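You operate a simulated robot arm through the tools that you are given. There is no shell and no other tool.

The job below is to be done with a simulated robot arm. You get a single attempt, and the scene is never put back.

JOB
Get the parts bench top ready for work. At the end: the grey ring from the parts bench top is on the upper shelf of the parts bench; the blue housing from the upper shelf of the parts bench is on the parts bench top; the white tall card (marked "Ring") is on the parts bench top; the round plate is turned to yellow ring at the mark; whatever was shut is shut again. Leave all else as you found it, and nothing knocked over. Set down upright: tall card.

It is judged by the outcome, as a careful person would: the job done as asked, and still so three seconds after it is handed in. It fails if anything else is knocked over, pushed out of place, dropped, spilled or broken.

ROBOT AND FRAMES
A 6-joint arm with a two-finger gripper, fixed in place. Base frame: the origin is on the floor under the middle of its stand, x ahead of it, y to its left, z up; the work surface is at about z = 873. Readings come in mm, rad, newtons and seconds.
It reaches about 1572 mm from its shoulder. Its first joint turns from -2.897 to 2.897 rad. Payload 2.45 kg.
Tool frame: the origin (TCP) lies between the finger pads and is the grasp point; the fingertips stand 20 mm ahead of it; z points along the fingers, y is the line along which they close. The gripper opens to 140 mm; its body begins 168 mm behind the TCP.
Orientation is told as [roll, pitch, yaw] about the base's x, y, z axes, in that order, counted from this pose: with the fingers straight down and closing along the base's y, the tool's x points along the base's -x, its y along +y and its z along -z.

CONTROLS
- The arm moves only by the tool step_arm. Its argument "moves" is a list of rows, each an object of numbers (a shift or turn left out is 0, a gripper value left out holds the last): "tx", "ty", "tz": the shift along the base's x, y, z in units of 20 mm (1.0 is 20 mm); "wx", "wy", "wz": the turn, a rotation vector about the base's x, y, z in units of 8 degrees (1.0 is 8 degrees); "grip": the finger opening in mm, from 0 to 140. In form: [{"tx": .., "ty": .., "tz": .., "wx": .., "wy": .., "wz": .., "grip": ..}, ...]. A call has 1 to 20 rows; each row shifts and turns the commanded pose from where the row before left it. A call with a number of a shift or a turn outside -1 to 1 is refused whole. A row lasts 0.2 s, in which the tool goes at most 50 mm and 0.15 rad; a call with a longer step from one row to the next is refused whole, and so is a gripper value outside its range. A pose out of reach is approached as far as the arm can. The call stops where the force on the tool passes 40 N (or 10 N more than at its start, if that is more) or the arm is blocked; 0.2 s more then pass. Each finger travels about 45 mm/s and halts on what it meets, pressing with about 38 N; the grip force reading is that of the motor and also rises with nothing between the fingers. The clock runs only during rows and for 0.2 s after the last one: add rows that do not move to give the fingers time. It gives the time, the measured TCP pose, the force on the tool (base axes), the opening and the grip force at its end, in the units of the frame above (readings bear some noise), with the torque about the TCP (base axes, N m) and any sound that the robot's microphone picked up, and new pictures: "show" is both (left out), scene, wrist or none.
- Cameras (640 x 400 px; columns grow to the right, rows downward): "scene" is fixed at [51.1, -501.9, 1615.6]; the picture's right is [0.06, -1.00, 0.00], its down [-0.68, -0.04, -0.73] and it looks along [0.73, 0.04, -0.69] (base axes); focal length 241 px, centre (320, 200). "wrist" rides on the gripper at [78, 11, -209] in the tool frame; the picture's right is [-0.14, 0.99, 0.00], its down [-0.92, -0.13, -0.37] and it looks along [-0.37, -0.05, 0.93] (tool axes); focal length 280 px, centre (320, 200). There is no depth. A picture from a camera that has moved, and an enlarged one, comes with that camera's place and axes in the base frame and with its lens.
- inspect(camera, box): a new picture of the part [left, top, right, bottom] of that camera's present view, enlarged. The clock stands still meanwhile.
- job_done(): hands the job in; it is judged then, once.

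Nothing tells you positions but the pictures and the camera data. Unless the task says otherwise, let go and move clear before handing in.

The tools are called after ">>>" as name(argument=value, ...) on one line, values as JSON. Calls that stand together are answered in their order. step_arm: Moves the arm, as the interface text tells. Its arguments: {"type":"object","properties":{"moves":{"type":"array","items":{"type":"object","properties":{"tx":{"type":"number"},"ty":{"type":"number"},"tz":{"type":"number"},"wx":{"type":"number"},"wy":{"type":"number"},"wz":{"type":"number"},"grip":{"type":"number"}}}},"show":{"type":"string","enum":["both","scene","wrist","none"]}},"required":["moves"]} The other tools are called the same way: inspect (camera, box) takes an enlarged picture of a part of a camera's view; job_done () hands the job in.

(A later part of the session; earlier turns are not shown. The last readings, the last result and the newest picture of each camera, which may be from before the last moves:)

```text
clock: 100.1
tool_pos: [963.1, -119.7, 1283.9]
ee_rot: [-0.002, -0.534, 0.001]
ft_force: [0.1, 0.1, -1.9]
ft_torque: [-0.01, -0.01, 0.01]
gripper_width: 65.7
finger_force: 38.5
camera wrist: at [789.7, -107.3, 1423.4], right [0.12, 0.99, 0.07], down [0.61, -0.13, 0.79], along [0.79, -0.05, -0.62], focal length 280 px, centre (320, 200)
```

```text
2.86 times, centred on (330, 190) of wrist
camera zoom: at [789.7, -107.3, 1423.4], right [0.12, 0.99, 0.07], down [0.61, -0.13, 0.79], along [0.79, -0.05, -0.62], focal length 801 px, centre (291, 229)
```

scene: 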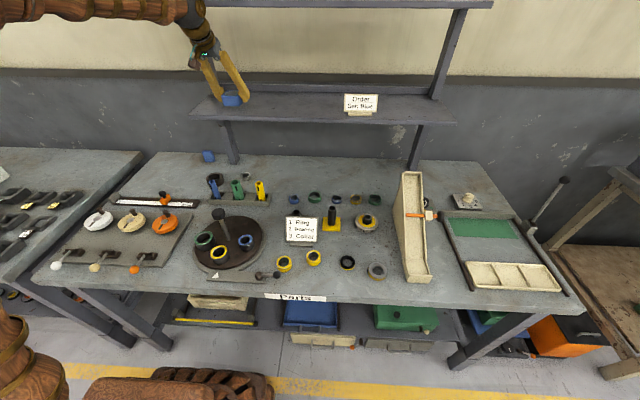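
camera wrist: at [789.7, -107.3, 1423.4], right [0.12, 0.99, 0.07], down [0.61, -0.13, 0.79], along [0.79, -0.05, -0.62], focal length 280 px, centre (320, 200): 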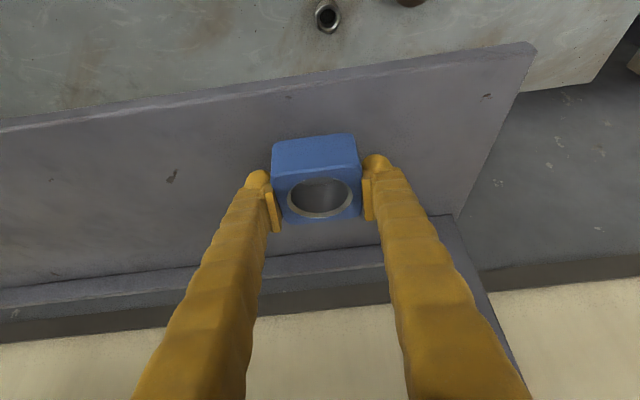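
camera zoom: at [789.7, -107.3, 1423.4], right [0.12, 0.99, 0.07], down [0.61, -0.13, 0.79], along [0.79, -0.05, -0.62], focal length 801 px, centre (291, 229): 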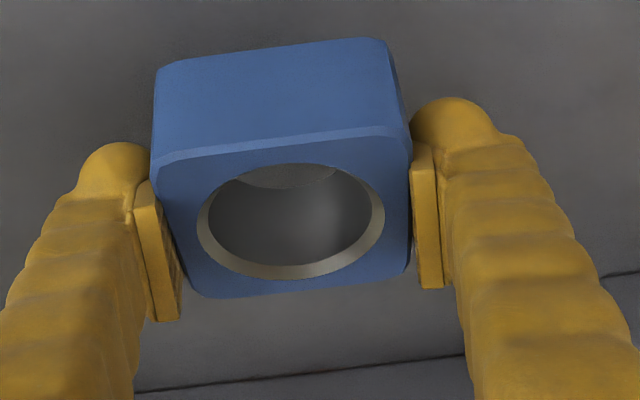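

The hold is solid. I'll carry the housing out and over to a clear spot at about (607, -575), keeping high over the posts and card.

>>> step_arm(moves=[{"tz": 0.5}, {"tz": 0.7}, {"tx": -0.5}, {"tx": -0.9}, {"tx": -0.9}, {"tx": -0.9}, {"tx": -0.9}, {"tx": -0.9}, {"tx": -0.9}, {"tx": -0.9}, {"ty": -0.9, "tx": -0.4, "tz": -0.4}, {"ty": -0.9, "tx": -0.4, "tz": -0.5}, {"ty": -0.9, "tx": -0.4, "tz": -0.5}, {"ty": -0.9, "tx": -0.4, "tz": -0.5}, {"ty": -0.9, "tx": -0.4, "tz": -0.5}, {"ty": -0.9, "tx": -0.4, "tz": -0.5}, {"ty": -0.9, "tx": -0.4, "tz": -0.5}, {"ty": -0.9, "tx": -0.4, "tz": -0.5}, {"ty": -0.9, "tx": -0.4, "tz": -0.5}, {"ty": -0.9, "tx": -0.4, "tz": -0.5}], show="scene")

>>> step_arm(moves=[{"ty": -0.9, "tx": -0.4, "tz": -0.5}, {"ty": -0.9, "tx": -0.4, "tz": -0.5}, {"ty": -0.9, "tx": -0.4, "tz": -0.5}, {"ty": -0.9, "tx": -0.4, "tz": -0.5}, {"ty": -0.9, "tx": -0.4, "tz": -0.5}, {"ty": -0.9, "tx": -0.4, "tz": -0.5}, {"ty": -0.9, "tx": -0.4, "tz": -0.5}, {"ty": -0.9, "tx": -0.4, "tz": -0.5}, {"ty": -0.9, "tx": -0.4, "tz": -0.5}, {"ty": -0.9, "tx": -0.4, "tz": -0.5}, {"ty": -0.9, "tx": -0.4, "tz": -0.5}, {"ty": -0.9, "tx": -0.4, "tz": -0.5}, {"ty": -0.9, "tx": -0.4, "tz": -0.5}, {"ty": -0.9, "tx": -0.4, "tz": -0.5}, {"ty": -0.9, "tx": -0.4, "tz": -0.5}, {}])

```text
clock: 104.3
tool_pos: [747.7, -300.2, 1209.9]
ee_rot: [-0.003, -0.533, 0.002]
ft_force: [1.2, 0.3, -1.4]
ft_torque: [0.01, 0.0, -0.01]
gripper_width: 65.6
finger_force: 38.2
```

scene: 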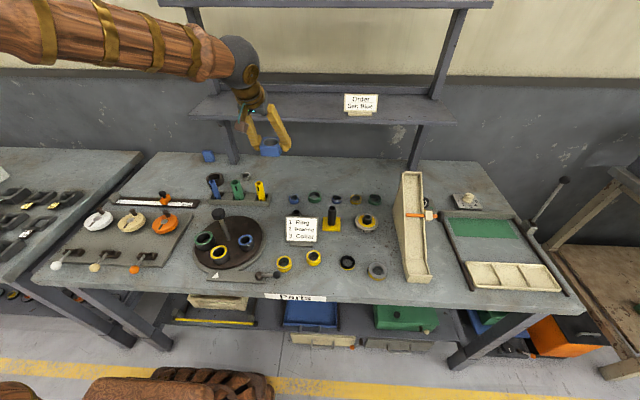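

```text
clock: 107.7
tool_pos: [627.9, -568.3, 1059.4]
ee_rot: [-0.004, -0.533, 0.003]
ft_force: [0.8, 0.2, -2.0]
ft_torque: [0.01, -0.01, 0.01]
gripper_width: 65.6
finger_force: 37.6
camera wrist: at [453.1, -557.5, 1199.0], right [0.12, 0.99, 0.07], down [0.61, -0.13, 0.79], along [0.79, -0.05, -0.61], focal length 280 px, centre (320, 200)
```

scene: 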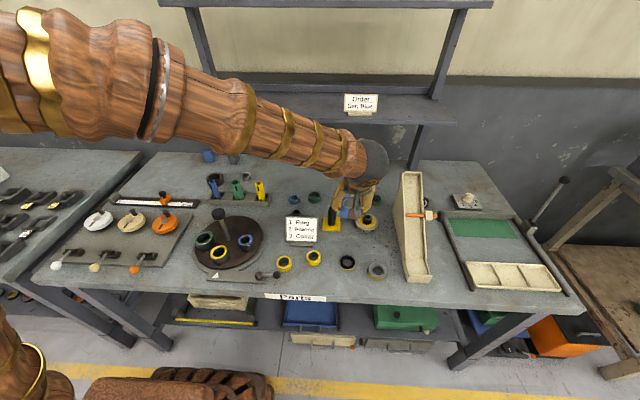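
wrist: 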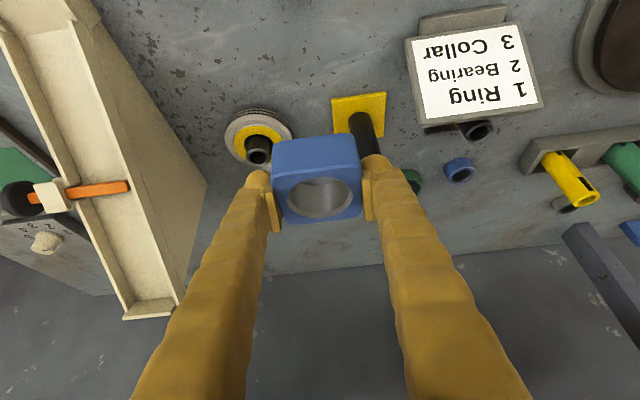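

I'm shifting to (600, -570), clear of the black bearing in front and the stacked bearing behind, and lowering close to the bench.

>>> step_arm(moves=[{"tx": -0.7, "ty": -0.05, "tz": -0.5}, {"tx": -0.7, "ty": -0.05, "tz": -0.7}, {"tz": -0.8}, {"tz": -0.8}, {"tz": -0.8}, {"tz": -0.8}, {"tz": -0.8}, {"tz": -0.8}, {"tz": -0.6}, {}])

>>> inspect(camera="scene", box=[300, 190, 420, 290])

```text
clock: 109.9
tool_pos: [599.4, -570.2, 928.4]
ee_rot: [-0.004, -0.533, 0.002]
ft_force: [-0.2, -0.2, -2.0]
ft_torque: [-0.02, -0.01, -0.03]
gripper_width: 65.8
finger_force: 37.9
camera wrist: at [425.6, -559.0, 1067.2], right [0.12, 0.99, 0.07], down [0.61, -0.13, 0.79], along [0.79, -0.05, -0.61], focal length 280 px, centre (320, 200)
```

scene: 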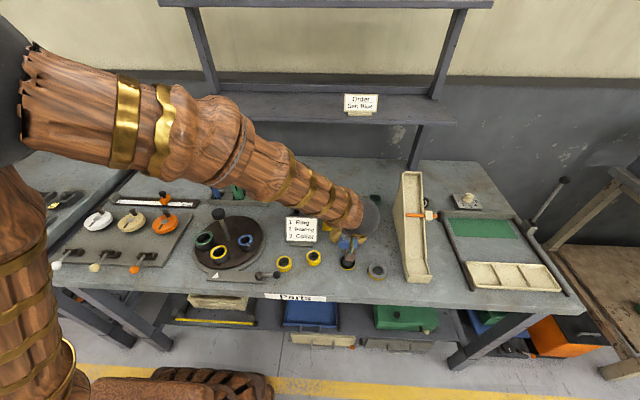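
wrist: 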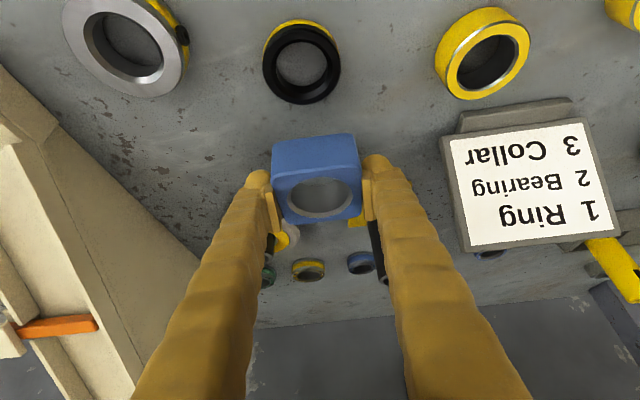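

```text
4.00 times, centred on (360, 240) of scene
camera zoom: at [51.1, -501.9, 1615.6], right [0.06, -1.0, 0.0], down [-0.68, -0.04, -0.73], along [0.73, 0.04, -0.69], focal length 964 px, centre (160, 40)
```

zoom: 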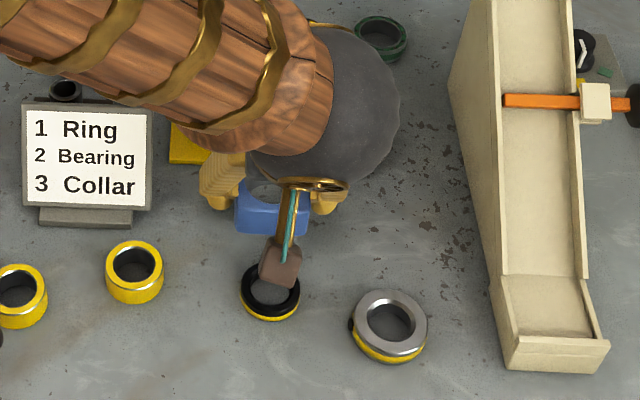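

I'm creeping down for contact, expected near z 903.

>>> step_arm(moves=[{"tz": -0.3}, {"tz": -0.3}, {"tz": -0.3}, {}], show="none")

>>> step_arm(moves=[{"tz": -0.06}, {"tz": -0.06}, {"tz": -0.06}], show="none")

>>> step_arm(moves=[{"tz": -0.06}, {"tz": -0.06}], show="none")

```text
clock: 110.9
tool_pos: [598.4, -571.4, 908.5]
ee_rot: [-0.005, -0.533, 0.001]
ft_force: [-0.3, -0.1, -2.1]
ft_torque: [0.02, 0.01, -0.01]
gripper_width: 65.8
finger_force: 37.8
```

```text
clock: 111.7
tool_pos: [598.7, -571.8, 905.9]
ee_rot: [-0.004, -0.534, 0.001]
ft_force: [0.1, 0.3, -1.1]
ft_torque: [0.02, 0.01, 0.01]
gripper_width: 65.8
finger_force: 37.9
```

```text
clock: 112.3
tool_pos: [600.3, -571.1, 904.0]
ee_rot: [-0.002, -0.534, 0.001]
ft_force: [0.0, 0.2, -2.3]
ft_torque: [0.03, -0.02, 0.01]
gripper_width: 65.8
finger_force: 37.7
```

>>> step_arm(moves=[{"tz": -0.06}, {"tz": -0.06}], show="none")

>>> step_arm(moves=[{"tz": -0.05}, {"tz": -0.05}], show="none")

```text
clock: 112.9
tool_pos: [599.1, -570.8, 900.3]
ee_rot: [-0.003, -0.535, 0.001]
ft_force: [1.1, -0.2, -2.2]
ft_torque: [-0.02, -0.03, -0.04]
gripper_width: 65.8
finger_force: 38.3
```

```text
clock: 113.5
tool_pos: [600.7, -570.0, 899.8]
ee_rot: [-0.004, -0.533, 0.002]
ft_force: [0.0, 0.8, -3.1]
ft_torque: [-0.03, -0.03, 0.01]
gripper_width: 65.8
finger_force: 37.8
```

No contact yet, so I'll continue in 1 mm steps.

>>> step_arm(moves=[{"tz": -0.05}, {"tz": -0.05}], show="none")

>>> step_arm(moves=[{"tz": -0.05}, {}], show="wrist")

>>> inspect(camera="wrist", box=[230, 120, 430, 260])

```text
clock: 114.1
tool_pos: [599.3, -570.9, 900.0]
ee_rot: [-0.004, -0.534, 0.002]
ft_force: [-6.4, 4.2, 27.6]
ft_torque: [0.22, 0.84, -0.18]
gripper_width: 66.1
finger_force: 37.9
```

```text
clock: 114.7
tool_pos: [600.0, -570.2, 898.0]
ee_rot: [-0.004, -0.533, 0.002]
ft_force: [-3.7, 2.6, 36.0]
ft_torque: [0.02, 0.63, -0.1]
gripper_width: 66.2
finger_force: 37.6
camera wrist: at [425.4, -559.4, 1037.1], right [0.12, 0.99, 0.07], down [0.6, -0.12, 0.79], along [0.79, -0.05, -0.61], focal length 280 px, centre (320, 200)
```

wrist: 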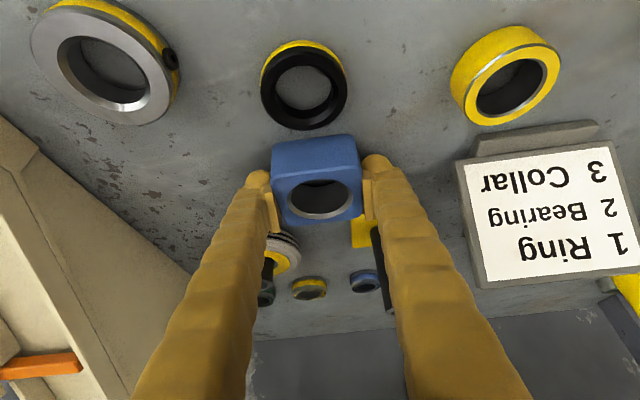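

```text
2.86 times, centred on (330, 190) of wrist
camera zoom: at [425.4, -559.4, 1037.1], right [0.12, 0.99, 0.07], down [0.6, -0.12, 0.79], along [0.79, -0.05, -0.61], focal length 801 px, centre (291, 229)
```

zoom: 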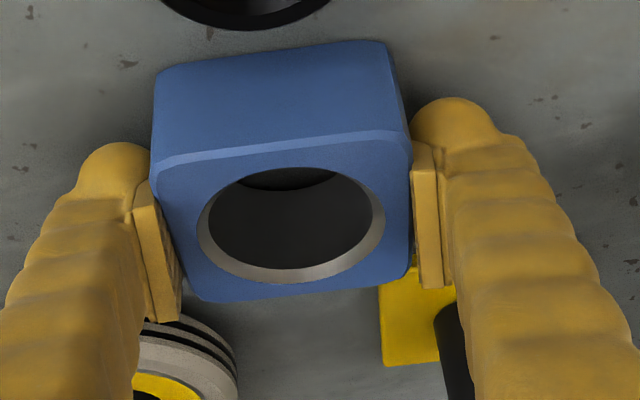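

Firm contact, so the housing is on the bench. I'll relieve 1.5 mm, release and back out.

>>> step_arm(moves=[{"tz": 0.08}, {"grip": 92}, {}, {}, {}], show="wrist")

>>> step_arm(moves=[{"tx": -0.2, "tz": 0.4}, {"tx": -0.3, "tz": 0.6}, {"tx": -0.3, "tz": 0.8}, {"tx": -0.3, "tz": 0.9}, {"tx": -0.2, "tz": 1}, {"tz": 1}, {"tz": 1}, {"tz": 1}])

>>> inspect(camera="scene", box=[250, 180, 410, 300])

```text
clock: 115.9
tool_pos: [600.2, -570.2, 897.9]
ee_rot: [-0.003, -0.532, 0.003]
ft_force: [-0.2, 0.5, -0.2]
ft_torque: [-0.02, 0.01, 0.02]
gripper_width: 92.1
finger_force: 0.1
camera wrist: at [425.4, -559.4, 1037.8], right [0.12, 0.99, 0.07], down [0.61, -0.13, 0.79], along [0.79, -0.05, -0.61], focal length 280 px, centre (320, 200)
```

wrist: 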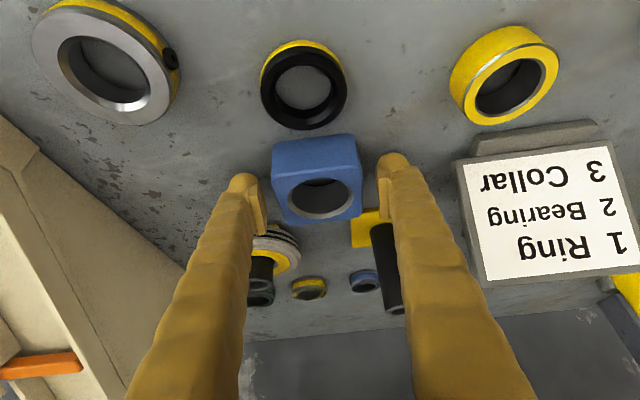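

```text
clock: 117.7
tool_pos: [573.2, -572.7, 1031.6]
ee_rot: [-0.002, -0.532, 0.001]
ft_force: [-0.8, -0.9, 0.8]
ft_torque: [-0.01, 0.03, -0.02]
gripper_width: 91.9
finger_force: 0.1
camera wrist: at [398.9, -559.7, 1172.1], right [0.12, 0.99, 0.07], down [0.61, -0.13, 0.79], along [0.79, -0.05, -0.62], focal length 280 px, centre (320, 200)
```

scene: 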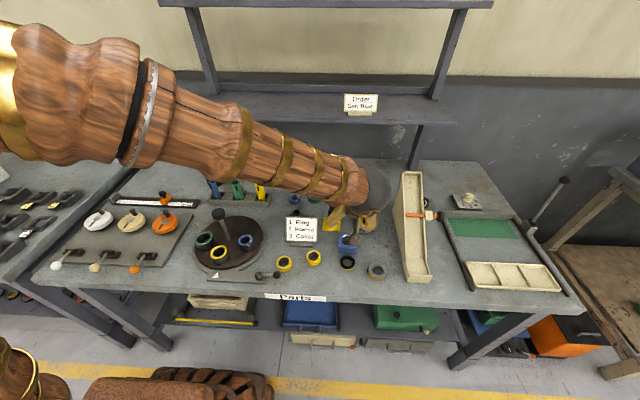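
wrist: 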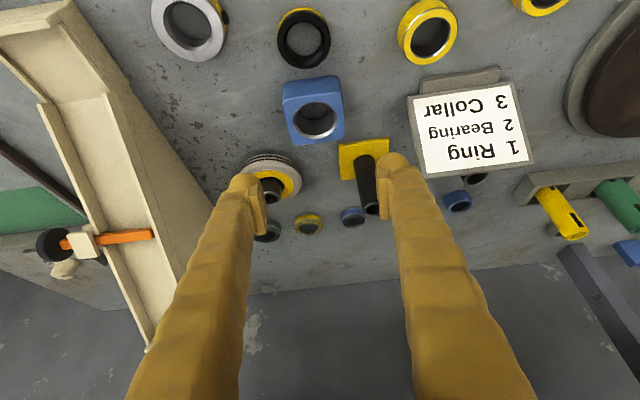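

```text
3.33 times, centred on (330, 240) of scene
camera zoom: at [51.1, -501.9, 1615.6], right [0.06, -1.0, 0.0], down [-0.68, -0.04, -0.73], along [0.73, 0.04, -0.69], focal length 803 px, centre (287, 67)
```

zoom: 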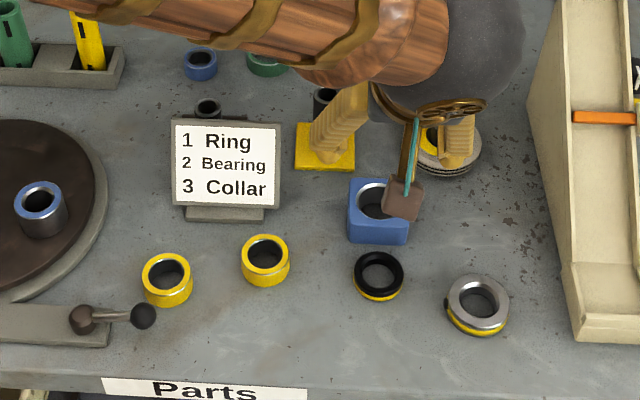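

The housing is placed upright and clear of everything. The grey ring is next, at about (972, -79) under the shelf. The green tube stands in front of it with its top near z 968, so I'll fly high and approach along the 30° finger direction.

>>> step_arm(moves=[{"tz": 0.8, "tx": 0.3, "ty": 0.5}, {"ty": 0.95, "tx": 0.4, "tz": 0.3}, {"ty": 0.95, "tx": 0.4, "tz": 0.3}, {"ty": 0.95, "tx": 0.4, "tz": 0.3}, {"ty": 0.95, "tx": 0.4, "tz": 0.3}, {"ty": 0.95, "tx": 0.4, "tz": 0.3}, {"ty": 0.95, "tx": 0.4, "tz": 0.3}, {"ty": 0.95, "tx": 0.4, "tz": 0.3}, {"ty": 0.95, "tx": 0.4, "tz": 0.2}, {"ty": 0.95, "tx": 0.4, "tz": 0.2}, {"ty": 0.95, "tx": 0.4}, {"ty": 0.95, "tx": 0.4}, {"ty": 0.95, "tx": 0.4}, {"ty": 0.95, "tx": 0.4}, {"ty": 0.95, "tx": 0.4}, {"ty": 0.95, "tx": 0.4}, {"ty": 0.95, "tx": 0.4}, {"ty": 0.95, "tx": 0.4}, {"ty": 0.95, "tx": 0.4}, {"ty": 0.95, "tx": 0.4}], show="none")

>>> step_arm(moves=[{"ty": 0.95, "tx": 0.6}, {"ty": 0.95, "tx": 0.6}, {"ty": 0.95, "tx": 0.6}, {"ty": 0.95, "tx": 0.6}, {"ty": 0.95, "tx": 0.5}, {"ty": 0.85, "tx": 0.5}, {}])

```text
clock: 121.9
tool_pos: [731.6, -199.8, 1098.3]
ee_rot: [-0.002, -0.531, 0.002]
ft_force: [2.0, -0.6, 0.1]
ft_torque: [-0.02, -0.01, 0.01]
gripper_width: 91.9
finger_force: 0.0
```

```text
clock: 123.5
tool_pos: [799.7, -88.6, 1098.2]
ee_rot: [-0.004, -0.532, 0.002]
ft_force: [-0.6, 0.5, 0.2]
ft_torque: [0.0, -0.04, 0.0]
gripper_width: 92.1
finger_force: 0.1
camera wrist: at [625.8, -77.1, 1237.5], right [0.12, 0.99, 0.07], down [0.61, -0.13, 0.79], along [0.79, -0.05, -0.61], focal length 280 px, centre (320, 200)
```

scene: 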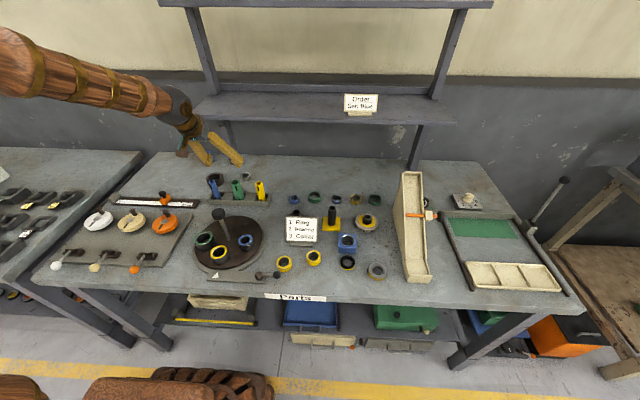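
wrist: 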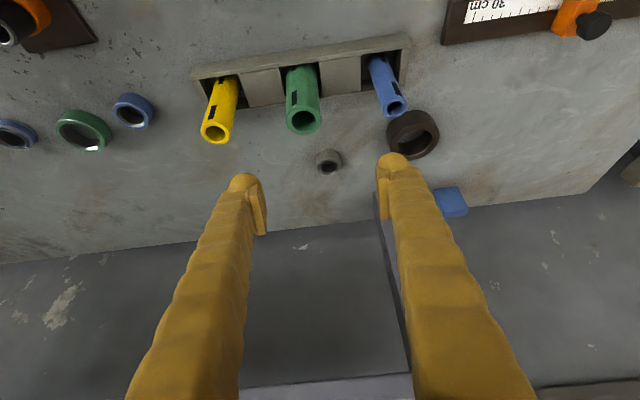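

The ring is in view. I'll zoom in to measure it.

>>> inspect(camera="wrist", box=[270, 110, 390, 200])

```text
4.44 times, centred on (330, 155) of wrist
camera zoom: at [625.8, -77.1, 1237.5], right [0.12, 0.99, 0.07], down [0.61, -0.13, 0.79], along [0.79, -0.05, -0.61], focal length 1246 px, centre (276, 400)
```

zoom: 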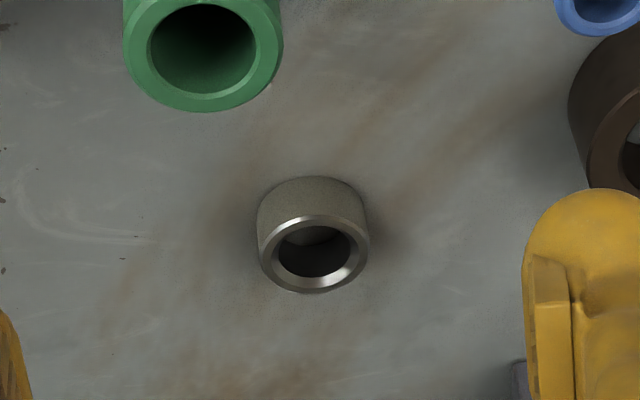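

The ring is about 43 mm across and 21 mm tall, at about (978, -79). I'm moving to the pre-approach point along the finger direction.

>>> step_arm(moves=[{"tx": 0.9, "tz": -0.55, "ty": 0.08}, {"tx": 0.9, "tz": -0.55, "ty": 0.08}, {"tx": 0.9, "tz": -0.55, "ty": 0.08}, {"tx": 0.9, "tz": -0.55, "ty": 0.08}, {"tx": 0.9, "tz": -0.55, "ty": 0.08}, {"tx": 0.8, "tz": -0.6, "ty": 0.06}, {}])

>>> inspect(camera="wrist", box=[250, 110, 390, 210])

>>> inspect(camera="scene", box=[180, 90, 290, 210])

```text
clock: 125.1
tool_pos: [906.6, -79.2, 1030.6]
ee_rot: [-0.003, -0.534, 0.001]
ft_force: [-0.9, -0.1, -0.8]
ft_torque: [-0.01, 0.01, 0.0]
gripper_width: 92.1
finger_force: 0.1
camera wrist: at [731.9, -67.5, 1170.4], right [0.12, 0.99, 0.07], down [0.61, -0.13, 0.79], along [0.79, -0.05, -0.61], focal length 280 px, centre (320, 200)
```

scene: 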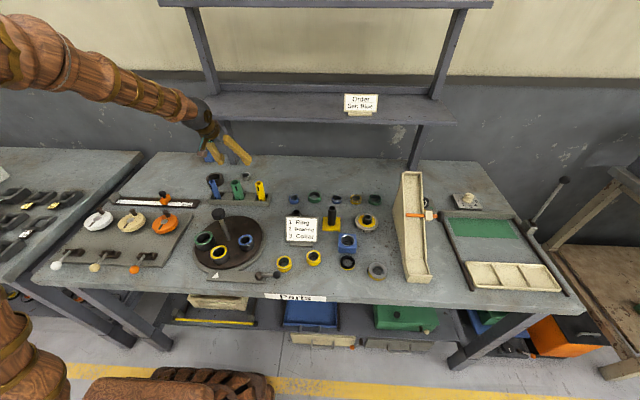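
wrist: 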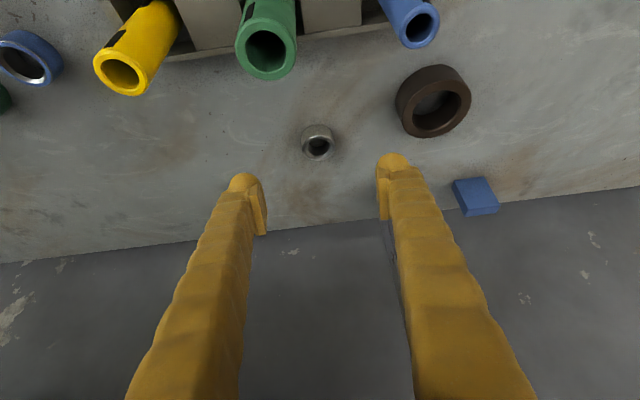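

```text
4.00 times, centred on (320, 160) of wrist
camera zoom: at [731.9, -67.5, 1170.4], right [0.12, 0.99, 0.07], down [0.61, -0.13, 0.79], along [0.79, -0.05, -0.61], focal length 1122 px, centre (320, 360)
```

zoom: 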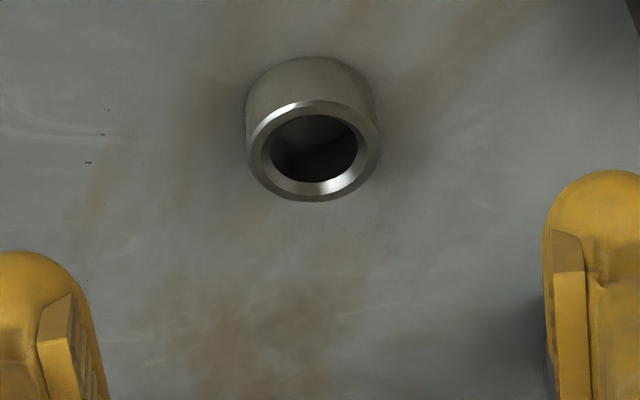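

```text
3.33 times, centred on (235, 150) of scene
camera zoom: at [51.1, -501.9, 1615.6], right [0.06, -1.0, 0.0], down [-0.68, -0.04, -0.73], along [0.73, 0.04, -0.69], focal length 803 px, centre (603, 367)
```

zoom: 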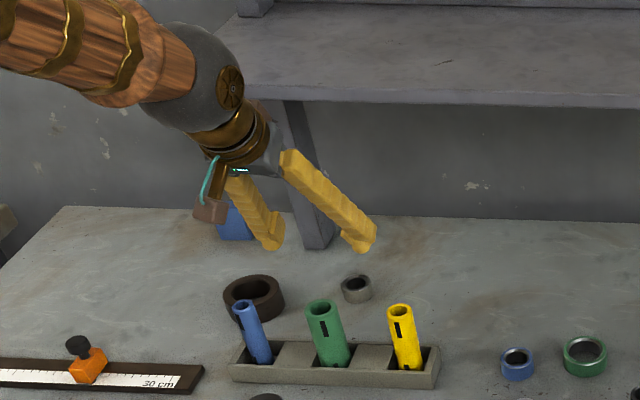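

The position is confirmed at (979, -79). I'm advancing along the finger direction most of the way.

>>> step_arm(moves=[{"tx": 0.475, "tz": -0.82}, {"tx": 0.475, "tz": -0.82}, {"tx": 0.475, "tz": -0.82}, {"tx": 0.475, "tz": -0.82}, {"tx": 0.475, "tz": -0.82}, {"tx": 0.475, "tz": -0.82}, {}])

>>> inspect(camera="wrist", box=[240, 110, 400, 230])

>>> inspect(camera="scene", box=[180, 90, 290, 210])

```text
clock: 126.7
tool_pos: [962.1, -79.0, 931.7]
ee_rot: [-0.004, -0.534, -0.001]
ft_force: [0.4, 0.0, 0.3]
ft_torque: [-0.02, 0.04, 0.0]
gripper_width: 92.1
finger_force: 0.1
camera wrist: at [788.8, -67.3, 1072.0], right [0.12, 0.99, 0.07], down [0.61, -0.13, 0.79], along [0.79, -0.05, -0.61], focal length 280 px, centre (320, 200)
```

scene: 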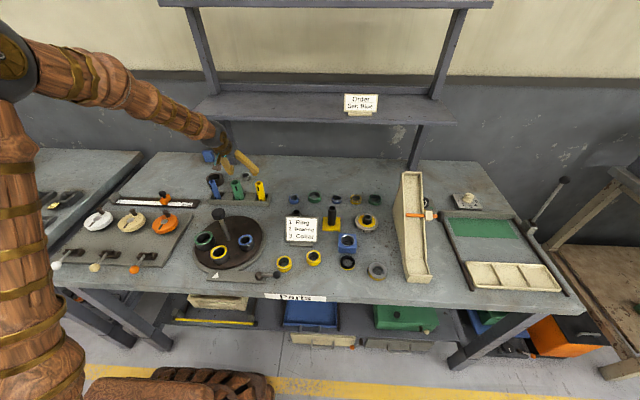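
wrist: 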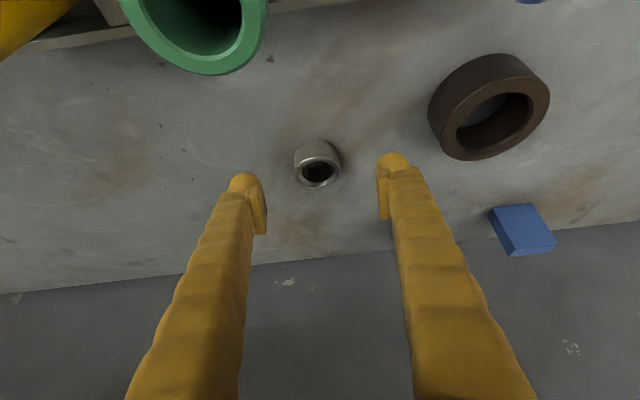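

```text
3.33 times, centred on (320, 170) of wrist
camera zoom: at [788.8, -67.3, 1072.0], right [0.12, 0.99, 0.07], down [0.61, -0.13, 0.79], along [0.79, -0.05, -0.61], focal length 935 px, centre (320, 300)
```

zoom: 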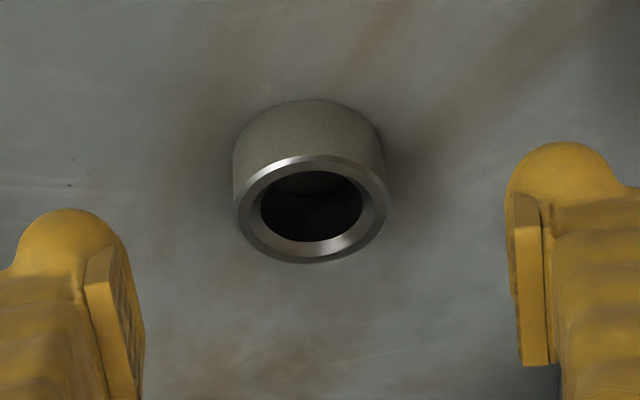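

```text
3.33 times, centred on (235, 150) of scene
camera zoom: at [51.1, -501.9, 1615.6], right [0.06, -1.0, 0.0], down [-0.68, -0.04, -0.73], along [0.73, 0.04, -0.69], focal length 803 px, centre (603, 367)
```

zoom: 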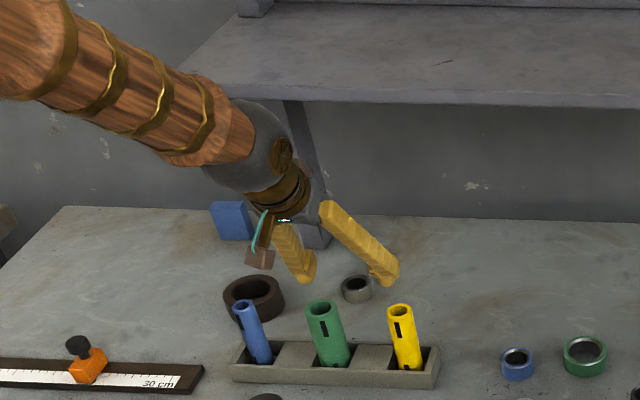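

Everything is aligned. I'm going in for the last 35 mm.

>>> step_arm(moves=[{"tx": 0.33, "tz": -0.5}, {"tx": 0.33, "tz": -0.5}, {"tx": 0.33, "tz": -0.4}, {"tz": -0.15}, {}])

>>> inspect(camera="wrist", box=[240, 110, 400, 230])

```text
clock: 127.9
tool_pos: [983.2, -77.5, 901.6]
ee_rot: [-0.003, -0.533, 0.002]
ft_force: [0.5, -0.3, 0.5]
ft_torque: [0.0, 0.04, 0.01]
gripper_width: 92.0
finger_force: 0.1
camera wrist: at [808.2, -67.3, 1040.9], right [0.12, 0.99, 0.07], down [0.61, -0.13, 0.79], along [0.79, -0.05, -0.61], focal length 280 px, centre (320, 200)
```

scene: 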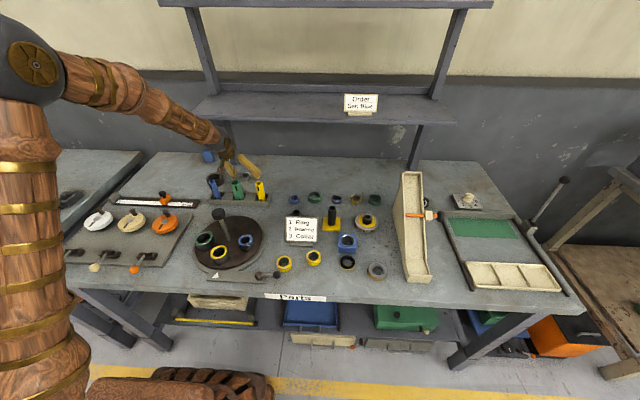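
wrist: 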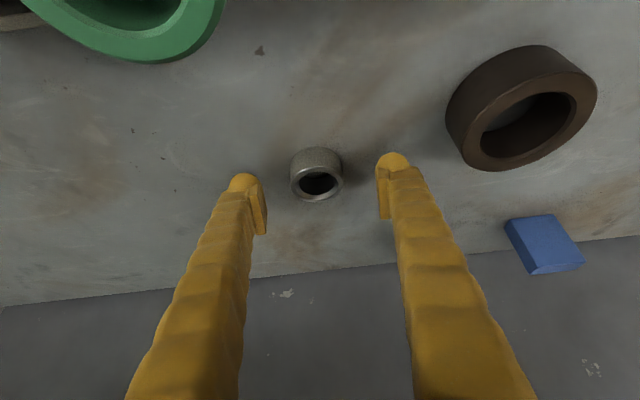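

```text
3.33 times, centred on (320, 170) of wrist
camera zoom: at [808.2, -67.3, 1040.9], right [0.12, 0.99, 0.07], down [0.61, -0.13, 0.79], along [0.79, -0.05, -0.61], focal length 935 px, centre (320, 300)
```

zoom: 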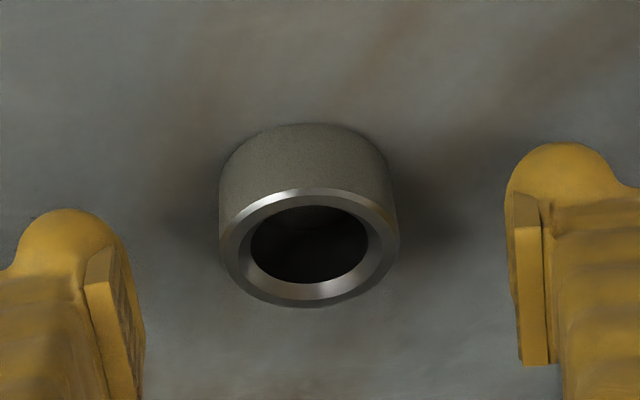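

The ring is about 1.5 mm off centre. I'll adjust, lower 2 mm and close.

>>> step_arm(moves=[{"ty": -0.075, "tz": -0.1}, {}, {"grip": 28}, {}, {}, {}, {}, {}])

>>> inspect(camera="wrist", box=[240, 110, 400, 230])

```text
clock: 129.7
tool_pos: [983.4, -80.6, 899.0]
ee_rot: [-0.004, -0.532, 0.002]
ft_force: [0.9, -0.3, 0.7]
ft_torque: [0.0, -0.02, 0.03]
gripper_width: 42.3
finger_force: 37.8
camera wrist: at [808.4, -68.9, 1038.9], right [0.12, 0.99, 0.07], down [0.61, -0.13, 0.79], along [0.79, -0.05, -0.61], focal length 280 px, centre (320, 200)
```

scene: 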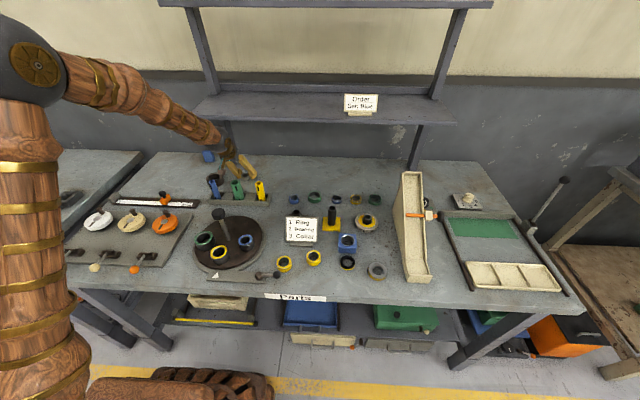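
wrist: 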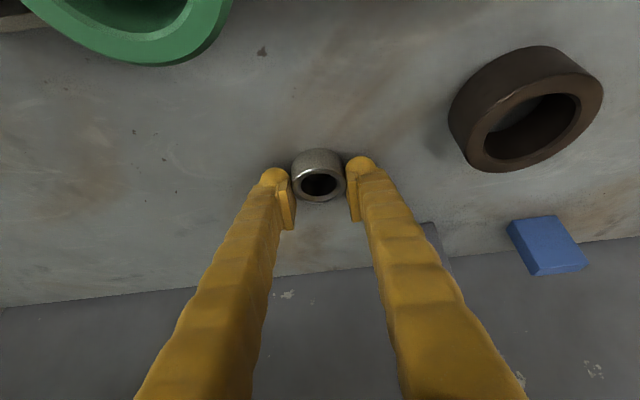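

```text
3.33 times, centred on (320, 170) of wrist
camera zoom: at [808.4, -68.9, 1038.9], right [0.12, 0.99, 0.07], down [0.61, -0.13, 0.79], along [0.79, -0.05, -0.61], focal length 935 px, centre (320, 300)
```

zoom: 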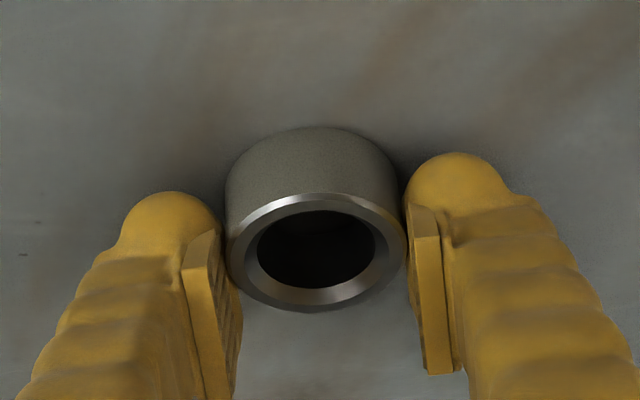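

The ring is gripped at 42 mm. I'll lift slightly and verify.

>>> step_arm(moves=[{"tz": 0.2}, {"tx": -0.2, "tz": 0.4}, {"tx": -0.3, "tz": 0.5}, {}], show="wrist")

>>> inspect(camera="wrist", box=[240, 110, 400, 230])

```text
clock: 130.7
tool_pos: [972.3, -81.0, 921.4]
ee_rot: [-0.002, -0.531, 0.001]
ft_force: [0.0, 0.0, -1.5]
ft_torque: [0.0, -0.01, 0.01]
gripper_width: 42.3
finger_force: 38.4
camera wrist: at [798.6, -69.4, 1060.9], right [0.12, 0.99, 0.07], down [0.61, -0.13, 0.79], along [0.79, -0.05, -0.62], focal length 280 px, centre (320, 200)
```

wrist: 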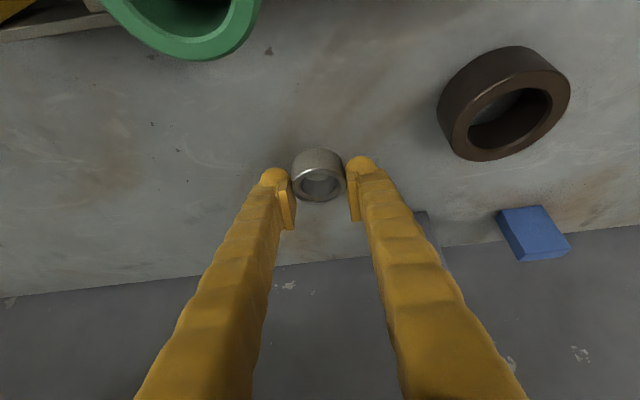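

```text
3.33 times, centred on (320, 170) of wrist
camera zoom: at [798.6, -69.4, 1060.9], right [0.12, 0.99, 0.07], down [0.61, -0.13, 0.79], along [0.79, -0.05, -0.62], focal length 935 px, centre (320, 300)
```

zoom: 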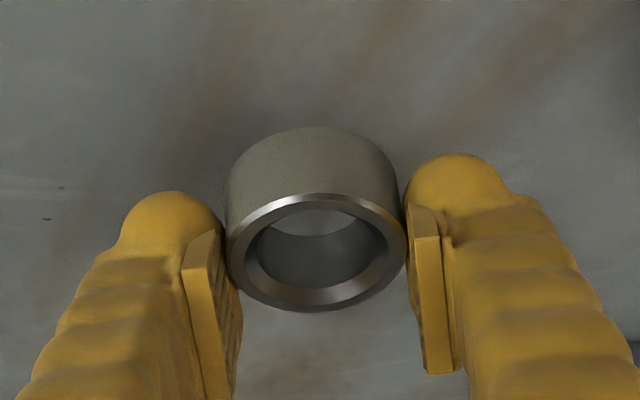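

The ring is held level. I'm backing out from under the shelf along the same line, then swinging out and up in front of the shelf.

>>> step_arm(moves=[{"tx": -0.45, "tz": 0.78}, {"tx": -0.5, "tz": 0.86}, {"tx": -0.5, "tz": 0.86}, {"tx": -0.5, "tz": 0.86}, {"tx": -0.5, "tz": 0.86}, {"tx": -0.6, "tz": 0.8}, {"tx": -0.8, "tz": 0.7, "ty": -0.3}, {"tx": -0.8, "tz": 0.7, "ty": -0.6}, {"tx": -0.8, "tz": 0.7, "ty": -0.8}, {"tx": -0.8, "tz": 0.7, "ty": -0.8}, {"tx": -0.6, "tz": 0.9, "ty": -0.8}, {"tz": 0.95, "ty": -0.8}, {"tz": 0.95, "ty": -0.8}, {"tz": 0.95, "ty": -0.8}, {"tz": 0.95, "ty": -0.8}, {"tz": 0.95, "ty": -0.8}, {"tz": 0.95, "ty": -0.6}, {"tz": 0.95}, {}])

```text
clock: 134.7
tool_pos: [836.0, -238.1, 1229.1]
ee_rot: [-0.005, -0.533, 0.001]
ft_force: [-0.7, -0.1, -1.4]
ft_torque: [0.01, 0.01, 0.0]
gripper_width: 42.3
finger_force: 38.4
camera wrist: at [661.0, -226.9, 1368.3], right [0.12, 0.99, 0.07], down [0.61, -0.13, 0.79], along [0.79, -0.05, -0.61], focal length 280 px, centre (320, 200)
```

scene: 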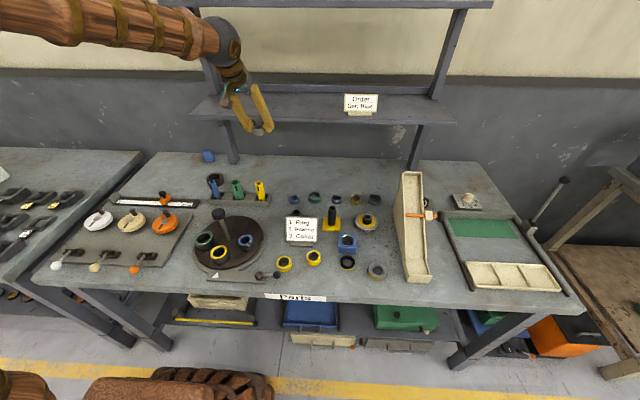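
wrist: 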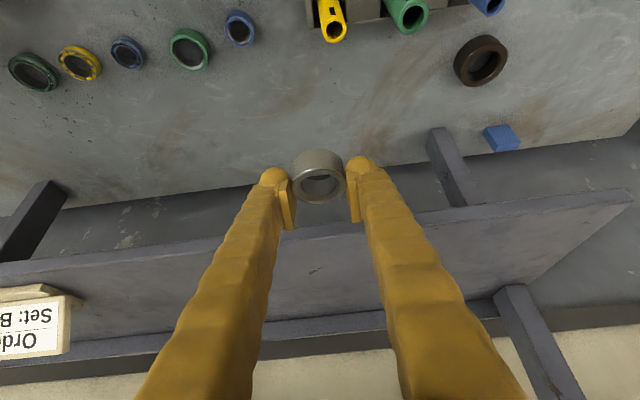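

I'm rising above shelf level, then going forward over the empty stretch of shelf.

>>> step_arm(moves=[{"tz": 0.9}, {"tz": 1}, {"tz": 1}, {"tz": 1}, {"tz": 1}, {"tx": 0.6}, {"tx": 0.8}, {"tx": 0.8}, {"tx": 0.8}, {"tx": 0.8, "tz": -0.3}, {"tx": 0.8, "tz": -0.4}, {"tx": 0.8, "tz": -0.5}, {"tx": 0.8, "tz": -0.6}, {"tx": 0.1, "tz": -0.4}, {}])

>>> inspect(camera="scene", box=[190, 60, 310, 140])

```text
clock: 137.9
tool_pos: [961.3, -238.5, 1282.0]
ee_rot: [-0.002, -0.532, 0.003]
ft_force: [0.8, 0.2, -2.0]
ft_torque: [0.01, 0.0, 0.01]
gripper_width: 42.2
finger_force: 37.8
camera wrist: at [787.6, -226.6, 1422.0], right [0.12, 0.99, 0.07], down [0.61, -0.13, 0.79], along [0.79, -0.05, -0.62], focal length 280 px, centre (320, 200)
```

scene: 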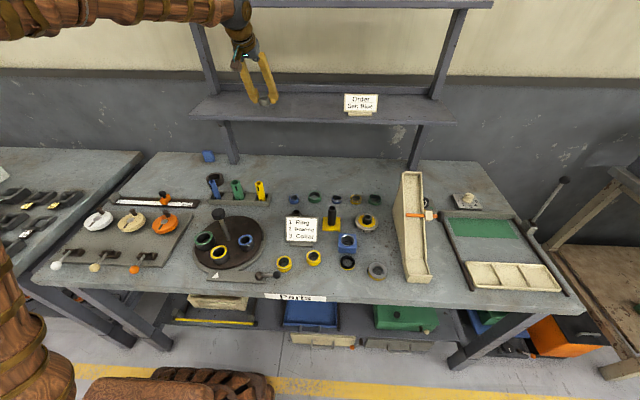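
wrist: 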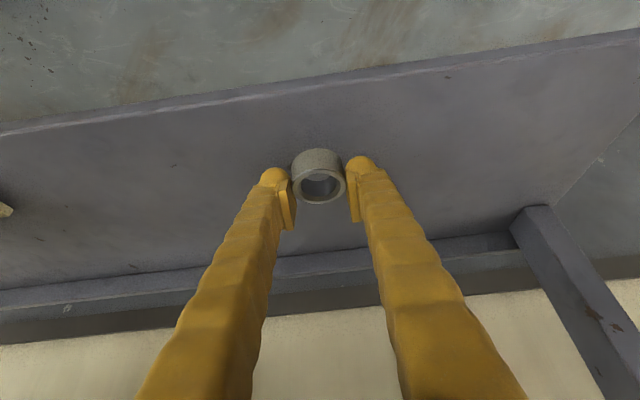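

```text
5.00 times, centred on (250, 100) of scene
camera zoom: at [51.1, -501.9, 1615.6], right [0.06, -1.0, 0.0], down [-0.68, -0.04, -0.73], along [0.73, 0.04, -0.69], focal length 1205 px, centre (670, 700)
```

zoom: 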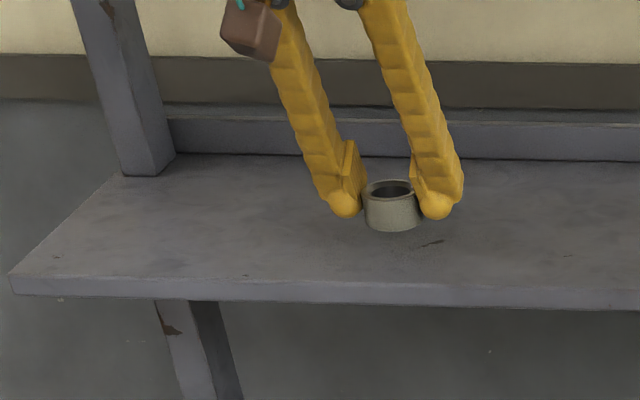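

The ring is over the shelf, well behind the front edge. I'm creeping down, with contact expected near z 1258.

>>> step_arm(moves=[{"tz": -0.3}, {"tz": -0.3}, {"tz": -0.3}, {}], show="none")

>>> step_arm(moves=[{"tz": -0.06}, {"tz": -0.06}], show="none")

>>> step_arm(moves=[{"tz": -0.05}, {"tz": -0.05}], show="none")

```text
clock: 138.9
tool_pos: [961.6, -238.7, 1265.2]
ee_rot: [-0.003, -0.532, 0.001]
ft_force: [0.6, 0.8, -1.0]
ft_torque: [-0.01, -0.01, 0.01]
gripper_width: 42.4
finger_force: 38.0
```

```text
clock: 139.5
tool_pos: [961.2, -239.2, 1263.0]
ee_rot: [-0.004, -0.532, 0.002]
ft_force: [-0.4, -0.2, -1.6]
ft_torque: [-0.01, 0.0, 0.0]
gripper_width: 42.1
finger_force: 38.1
```

```text
clock: 140.1
tool_pos: [961.0, -237.7, 1260.1]
ee_rot: [-0.004, -0.531, 0.002]
ft_force: [0.3, -1.2, -1.1]
ft_torque: [0.01, 0.01, 0.01]
gripper_width: 42.3
finger_force: 38.4
```

>>> step_arm(moves=[{"tz": -0.05}, {"tz": -0.05}], show="none")

>>> step_arm(moves=[{"tz": -0.05}], show="none")

>>> step_arm(moves=[{"tz": -0.05}], show="wrist")

```text
clock: 140.7
tool_pos: [961.4, -237.4, 1259.6]
ee_rot: [-0.004, -0.535, 0.003]
ft_force: [0.1, 1.0, 5.6]
ft_torque: [-0.02, 0.12, 0.03]
gripper_width: 42.1
finger_force: 37.3
```

```text
clock: 141.1
tool_pos: [962.7, -237.1, 1260.2]
ee_rot: [-0.004, -0.535, 0.002]
ft_force: [-0.2, 2.3, 17.3]
ft_torque: [0.0, 0.39, -0.01]
gripper_width: 42.2
finger_force: 38.3
```

```text
clock: 141.5
tool_pos: [961.4, -238.6, 1259.8]
ee_rot: [-0.003, -0.536, 0.002]
ft_force: [-2.8, 2.9, 30.1]
ft_torque: [0.07, 0.19, 0.06]
gripper_width: 42.4
finger_force: 37.5
camera wrist: at [787.1, -226.6, 1398.1], right [0.12, 0.99, 0.07], down [0.6, -0.12, 0.79], along [0.79, -0.05, -0.61], focal length 280 px, centre (320, 200)
```

wrist: 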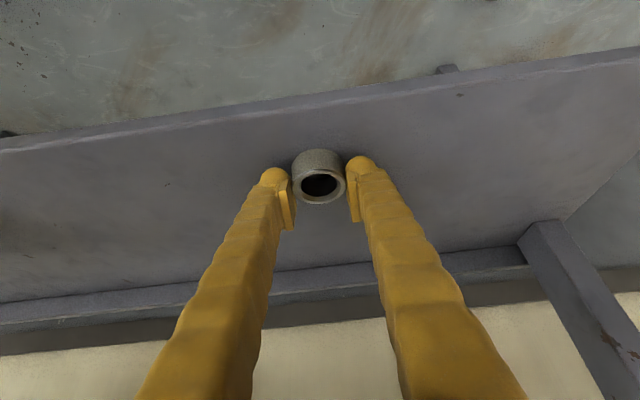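

The ring is on the shelf with firm contact. I'll relieve the pressure, release and back out.

>>> step_arm(moves=[{"tz": 0.1}, {"grip": 75}, {}, {}, {}], show="wrist")

>>> inspect(camera="wrist", box=[240, 110, 400, 230])

```text
clock: 142.7
tool_pos: [961.8, -238.5, 1259.7]
ee_rot: [-0.003, -0.53, 0.001]
ft_force: [0.4, 0.3, -0.3]
ft_torque: [-0.03, -0.02, 0.02]
gripper_width: 75.2
finger_force: 0.0
camera wrist: at [787.5, -226.7, 1398.2], right [0.12, 0.99, 0.07], down [0.61, -0.13, 0.79], along [0.79, -0.05, -0.62], focal length 280 px, centre (320, 200)
```

wrist: 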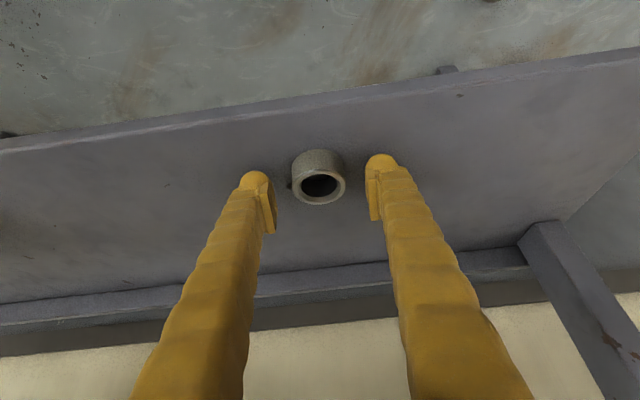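

```text
3.33 times, centred on (320, 170) of wrist
camera zoom: at [787.5, -226.7, 1398.2], right [0.12, 0.99, 0.07], down [0.61, -0.13, 0.79], along [0.79, -0.05, -0.62], focal length 935 px, centre (320, 300)
```

zoom: 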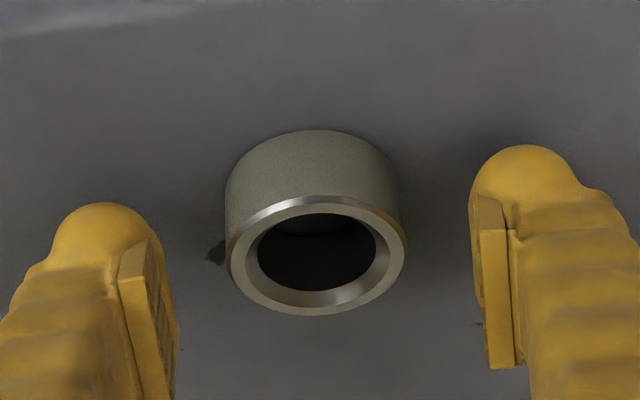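

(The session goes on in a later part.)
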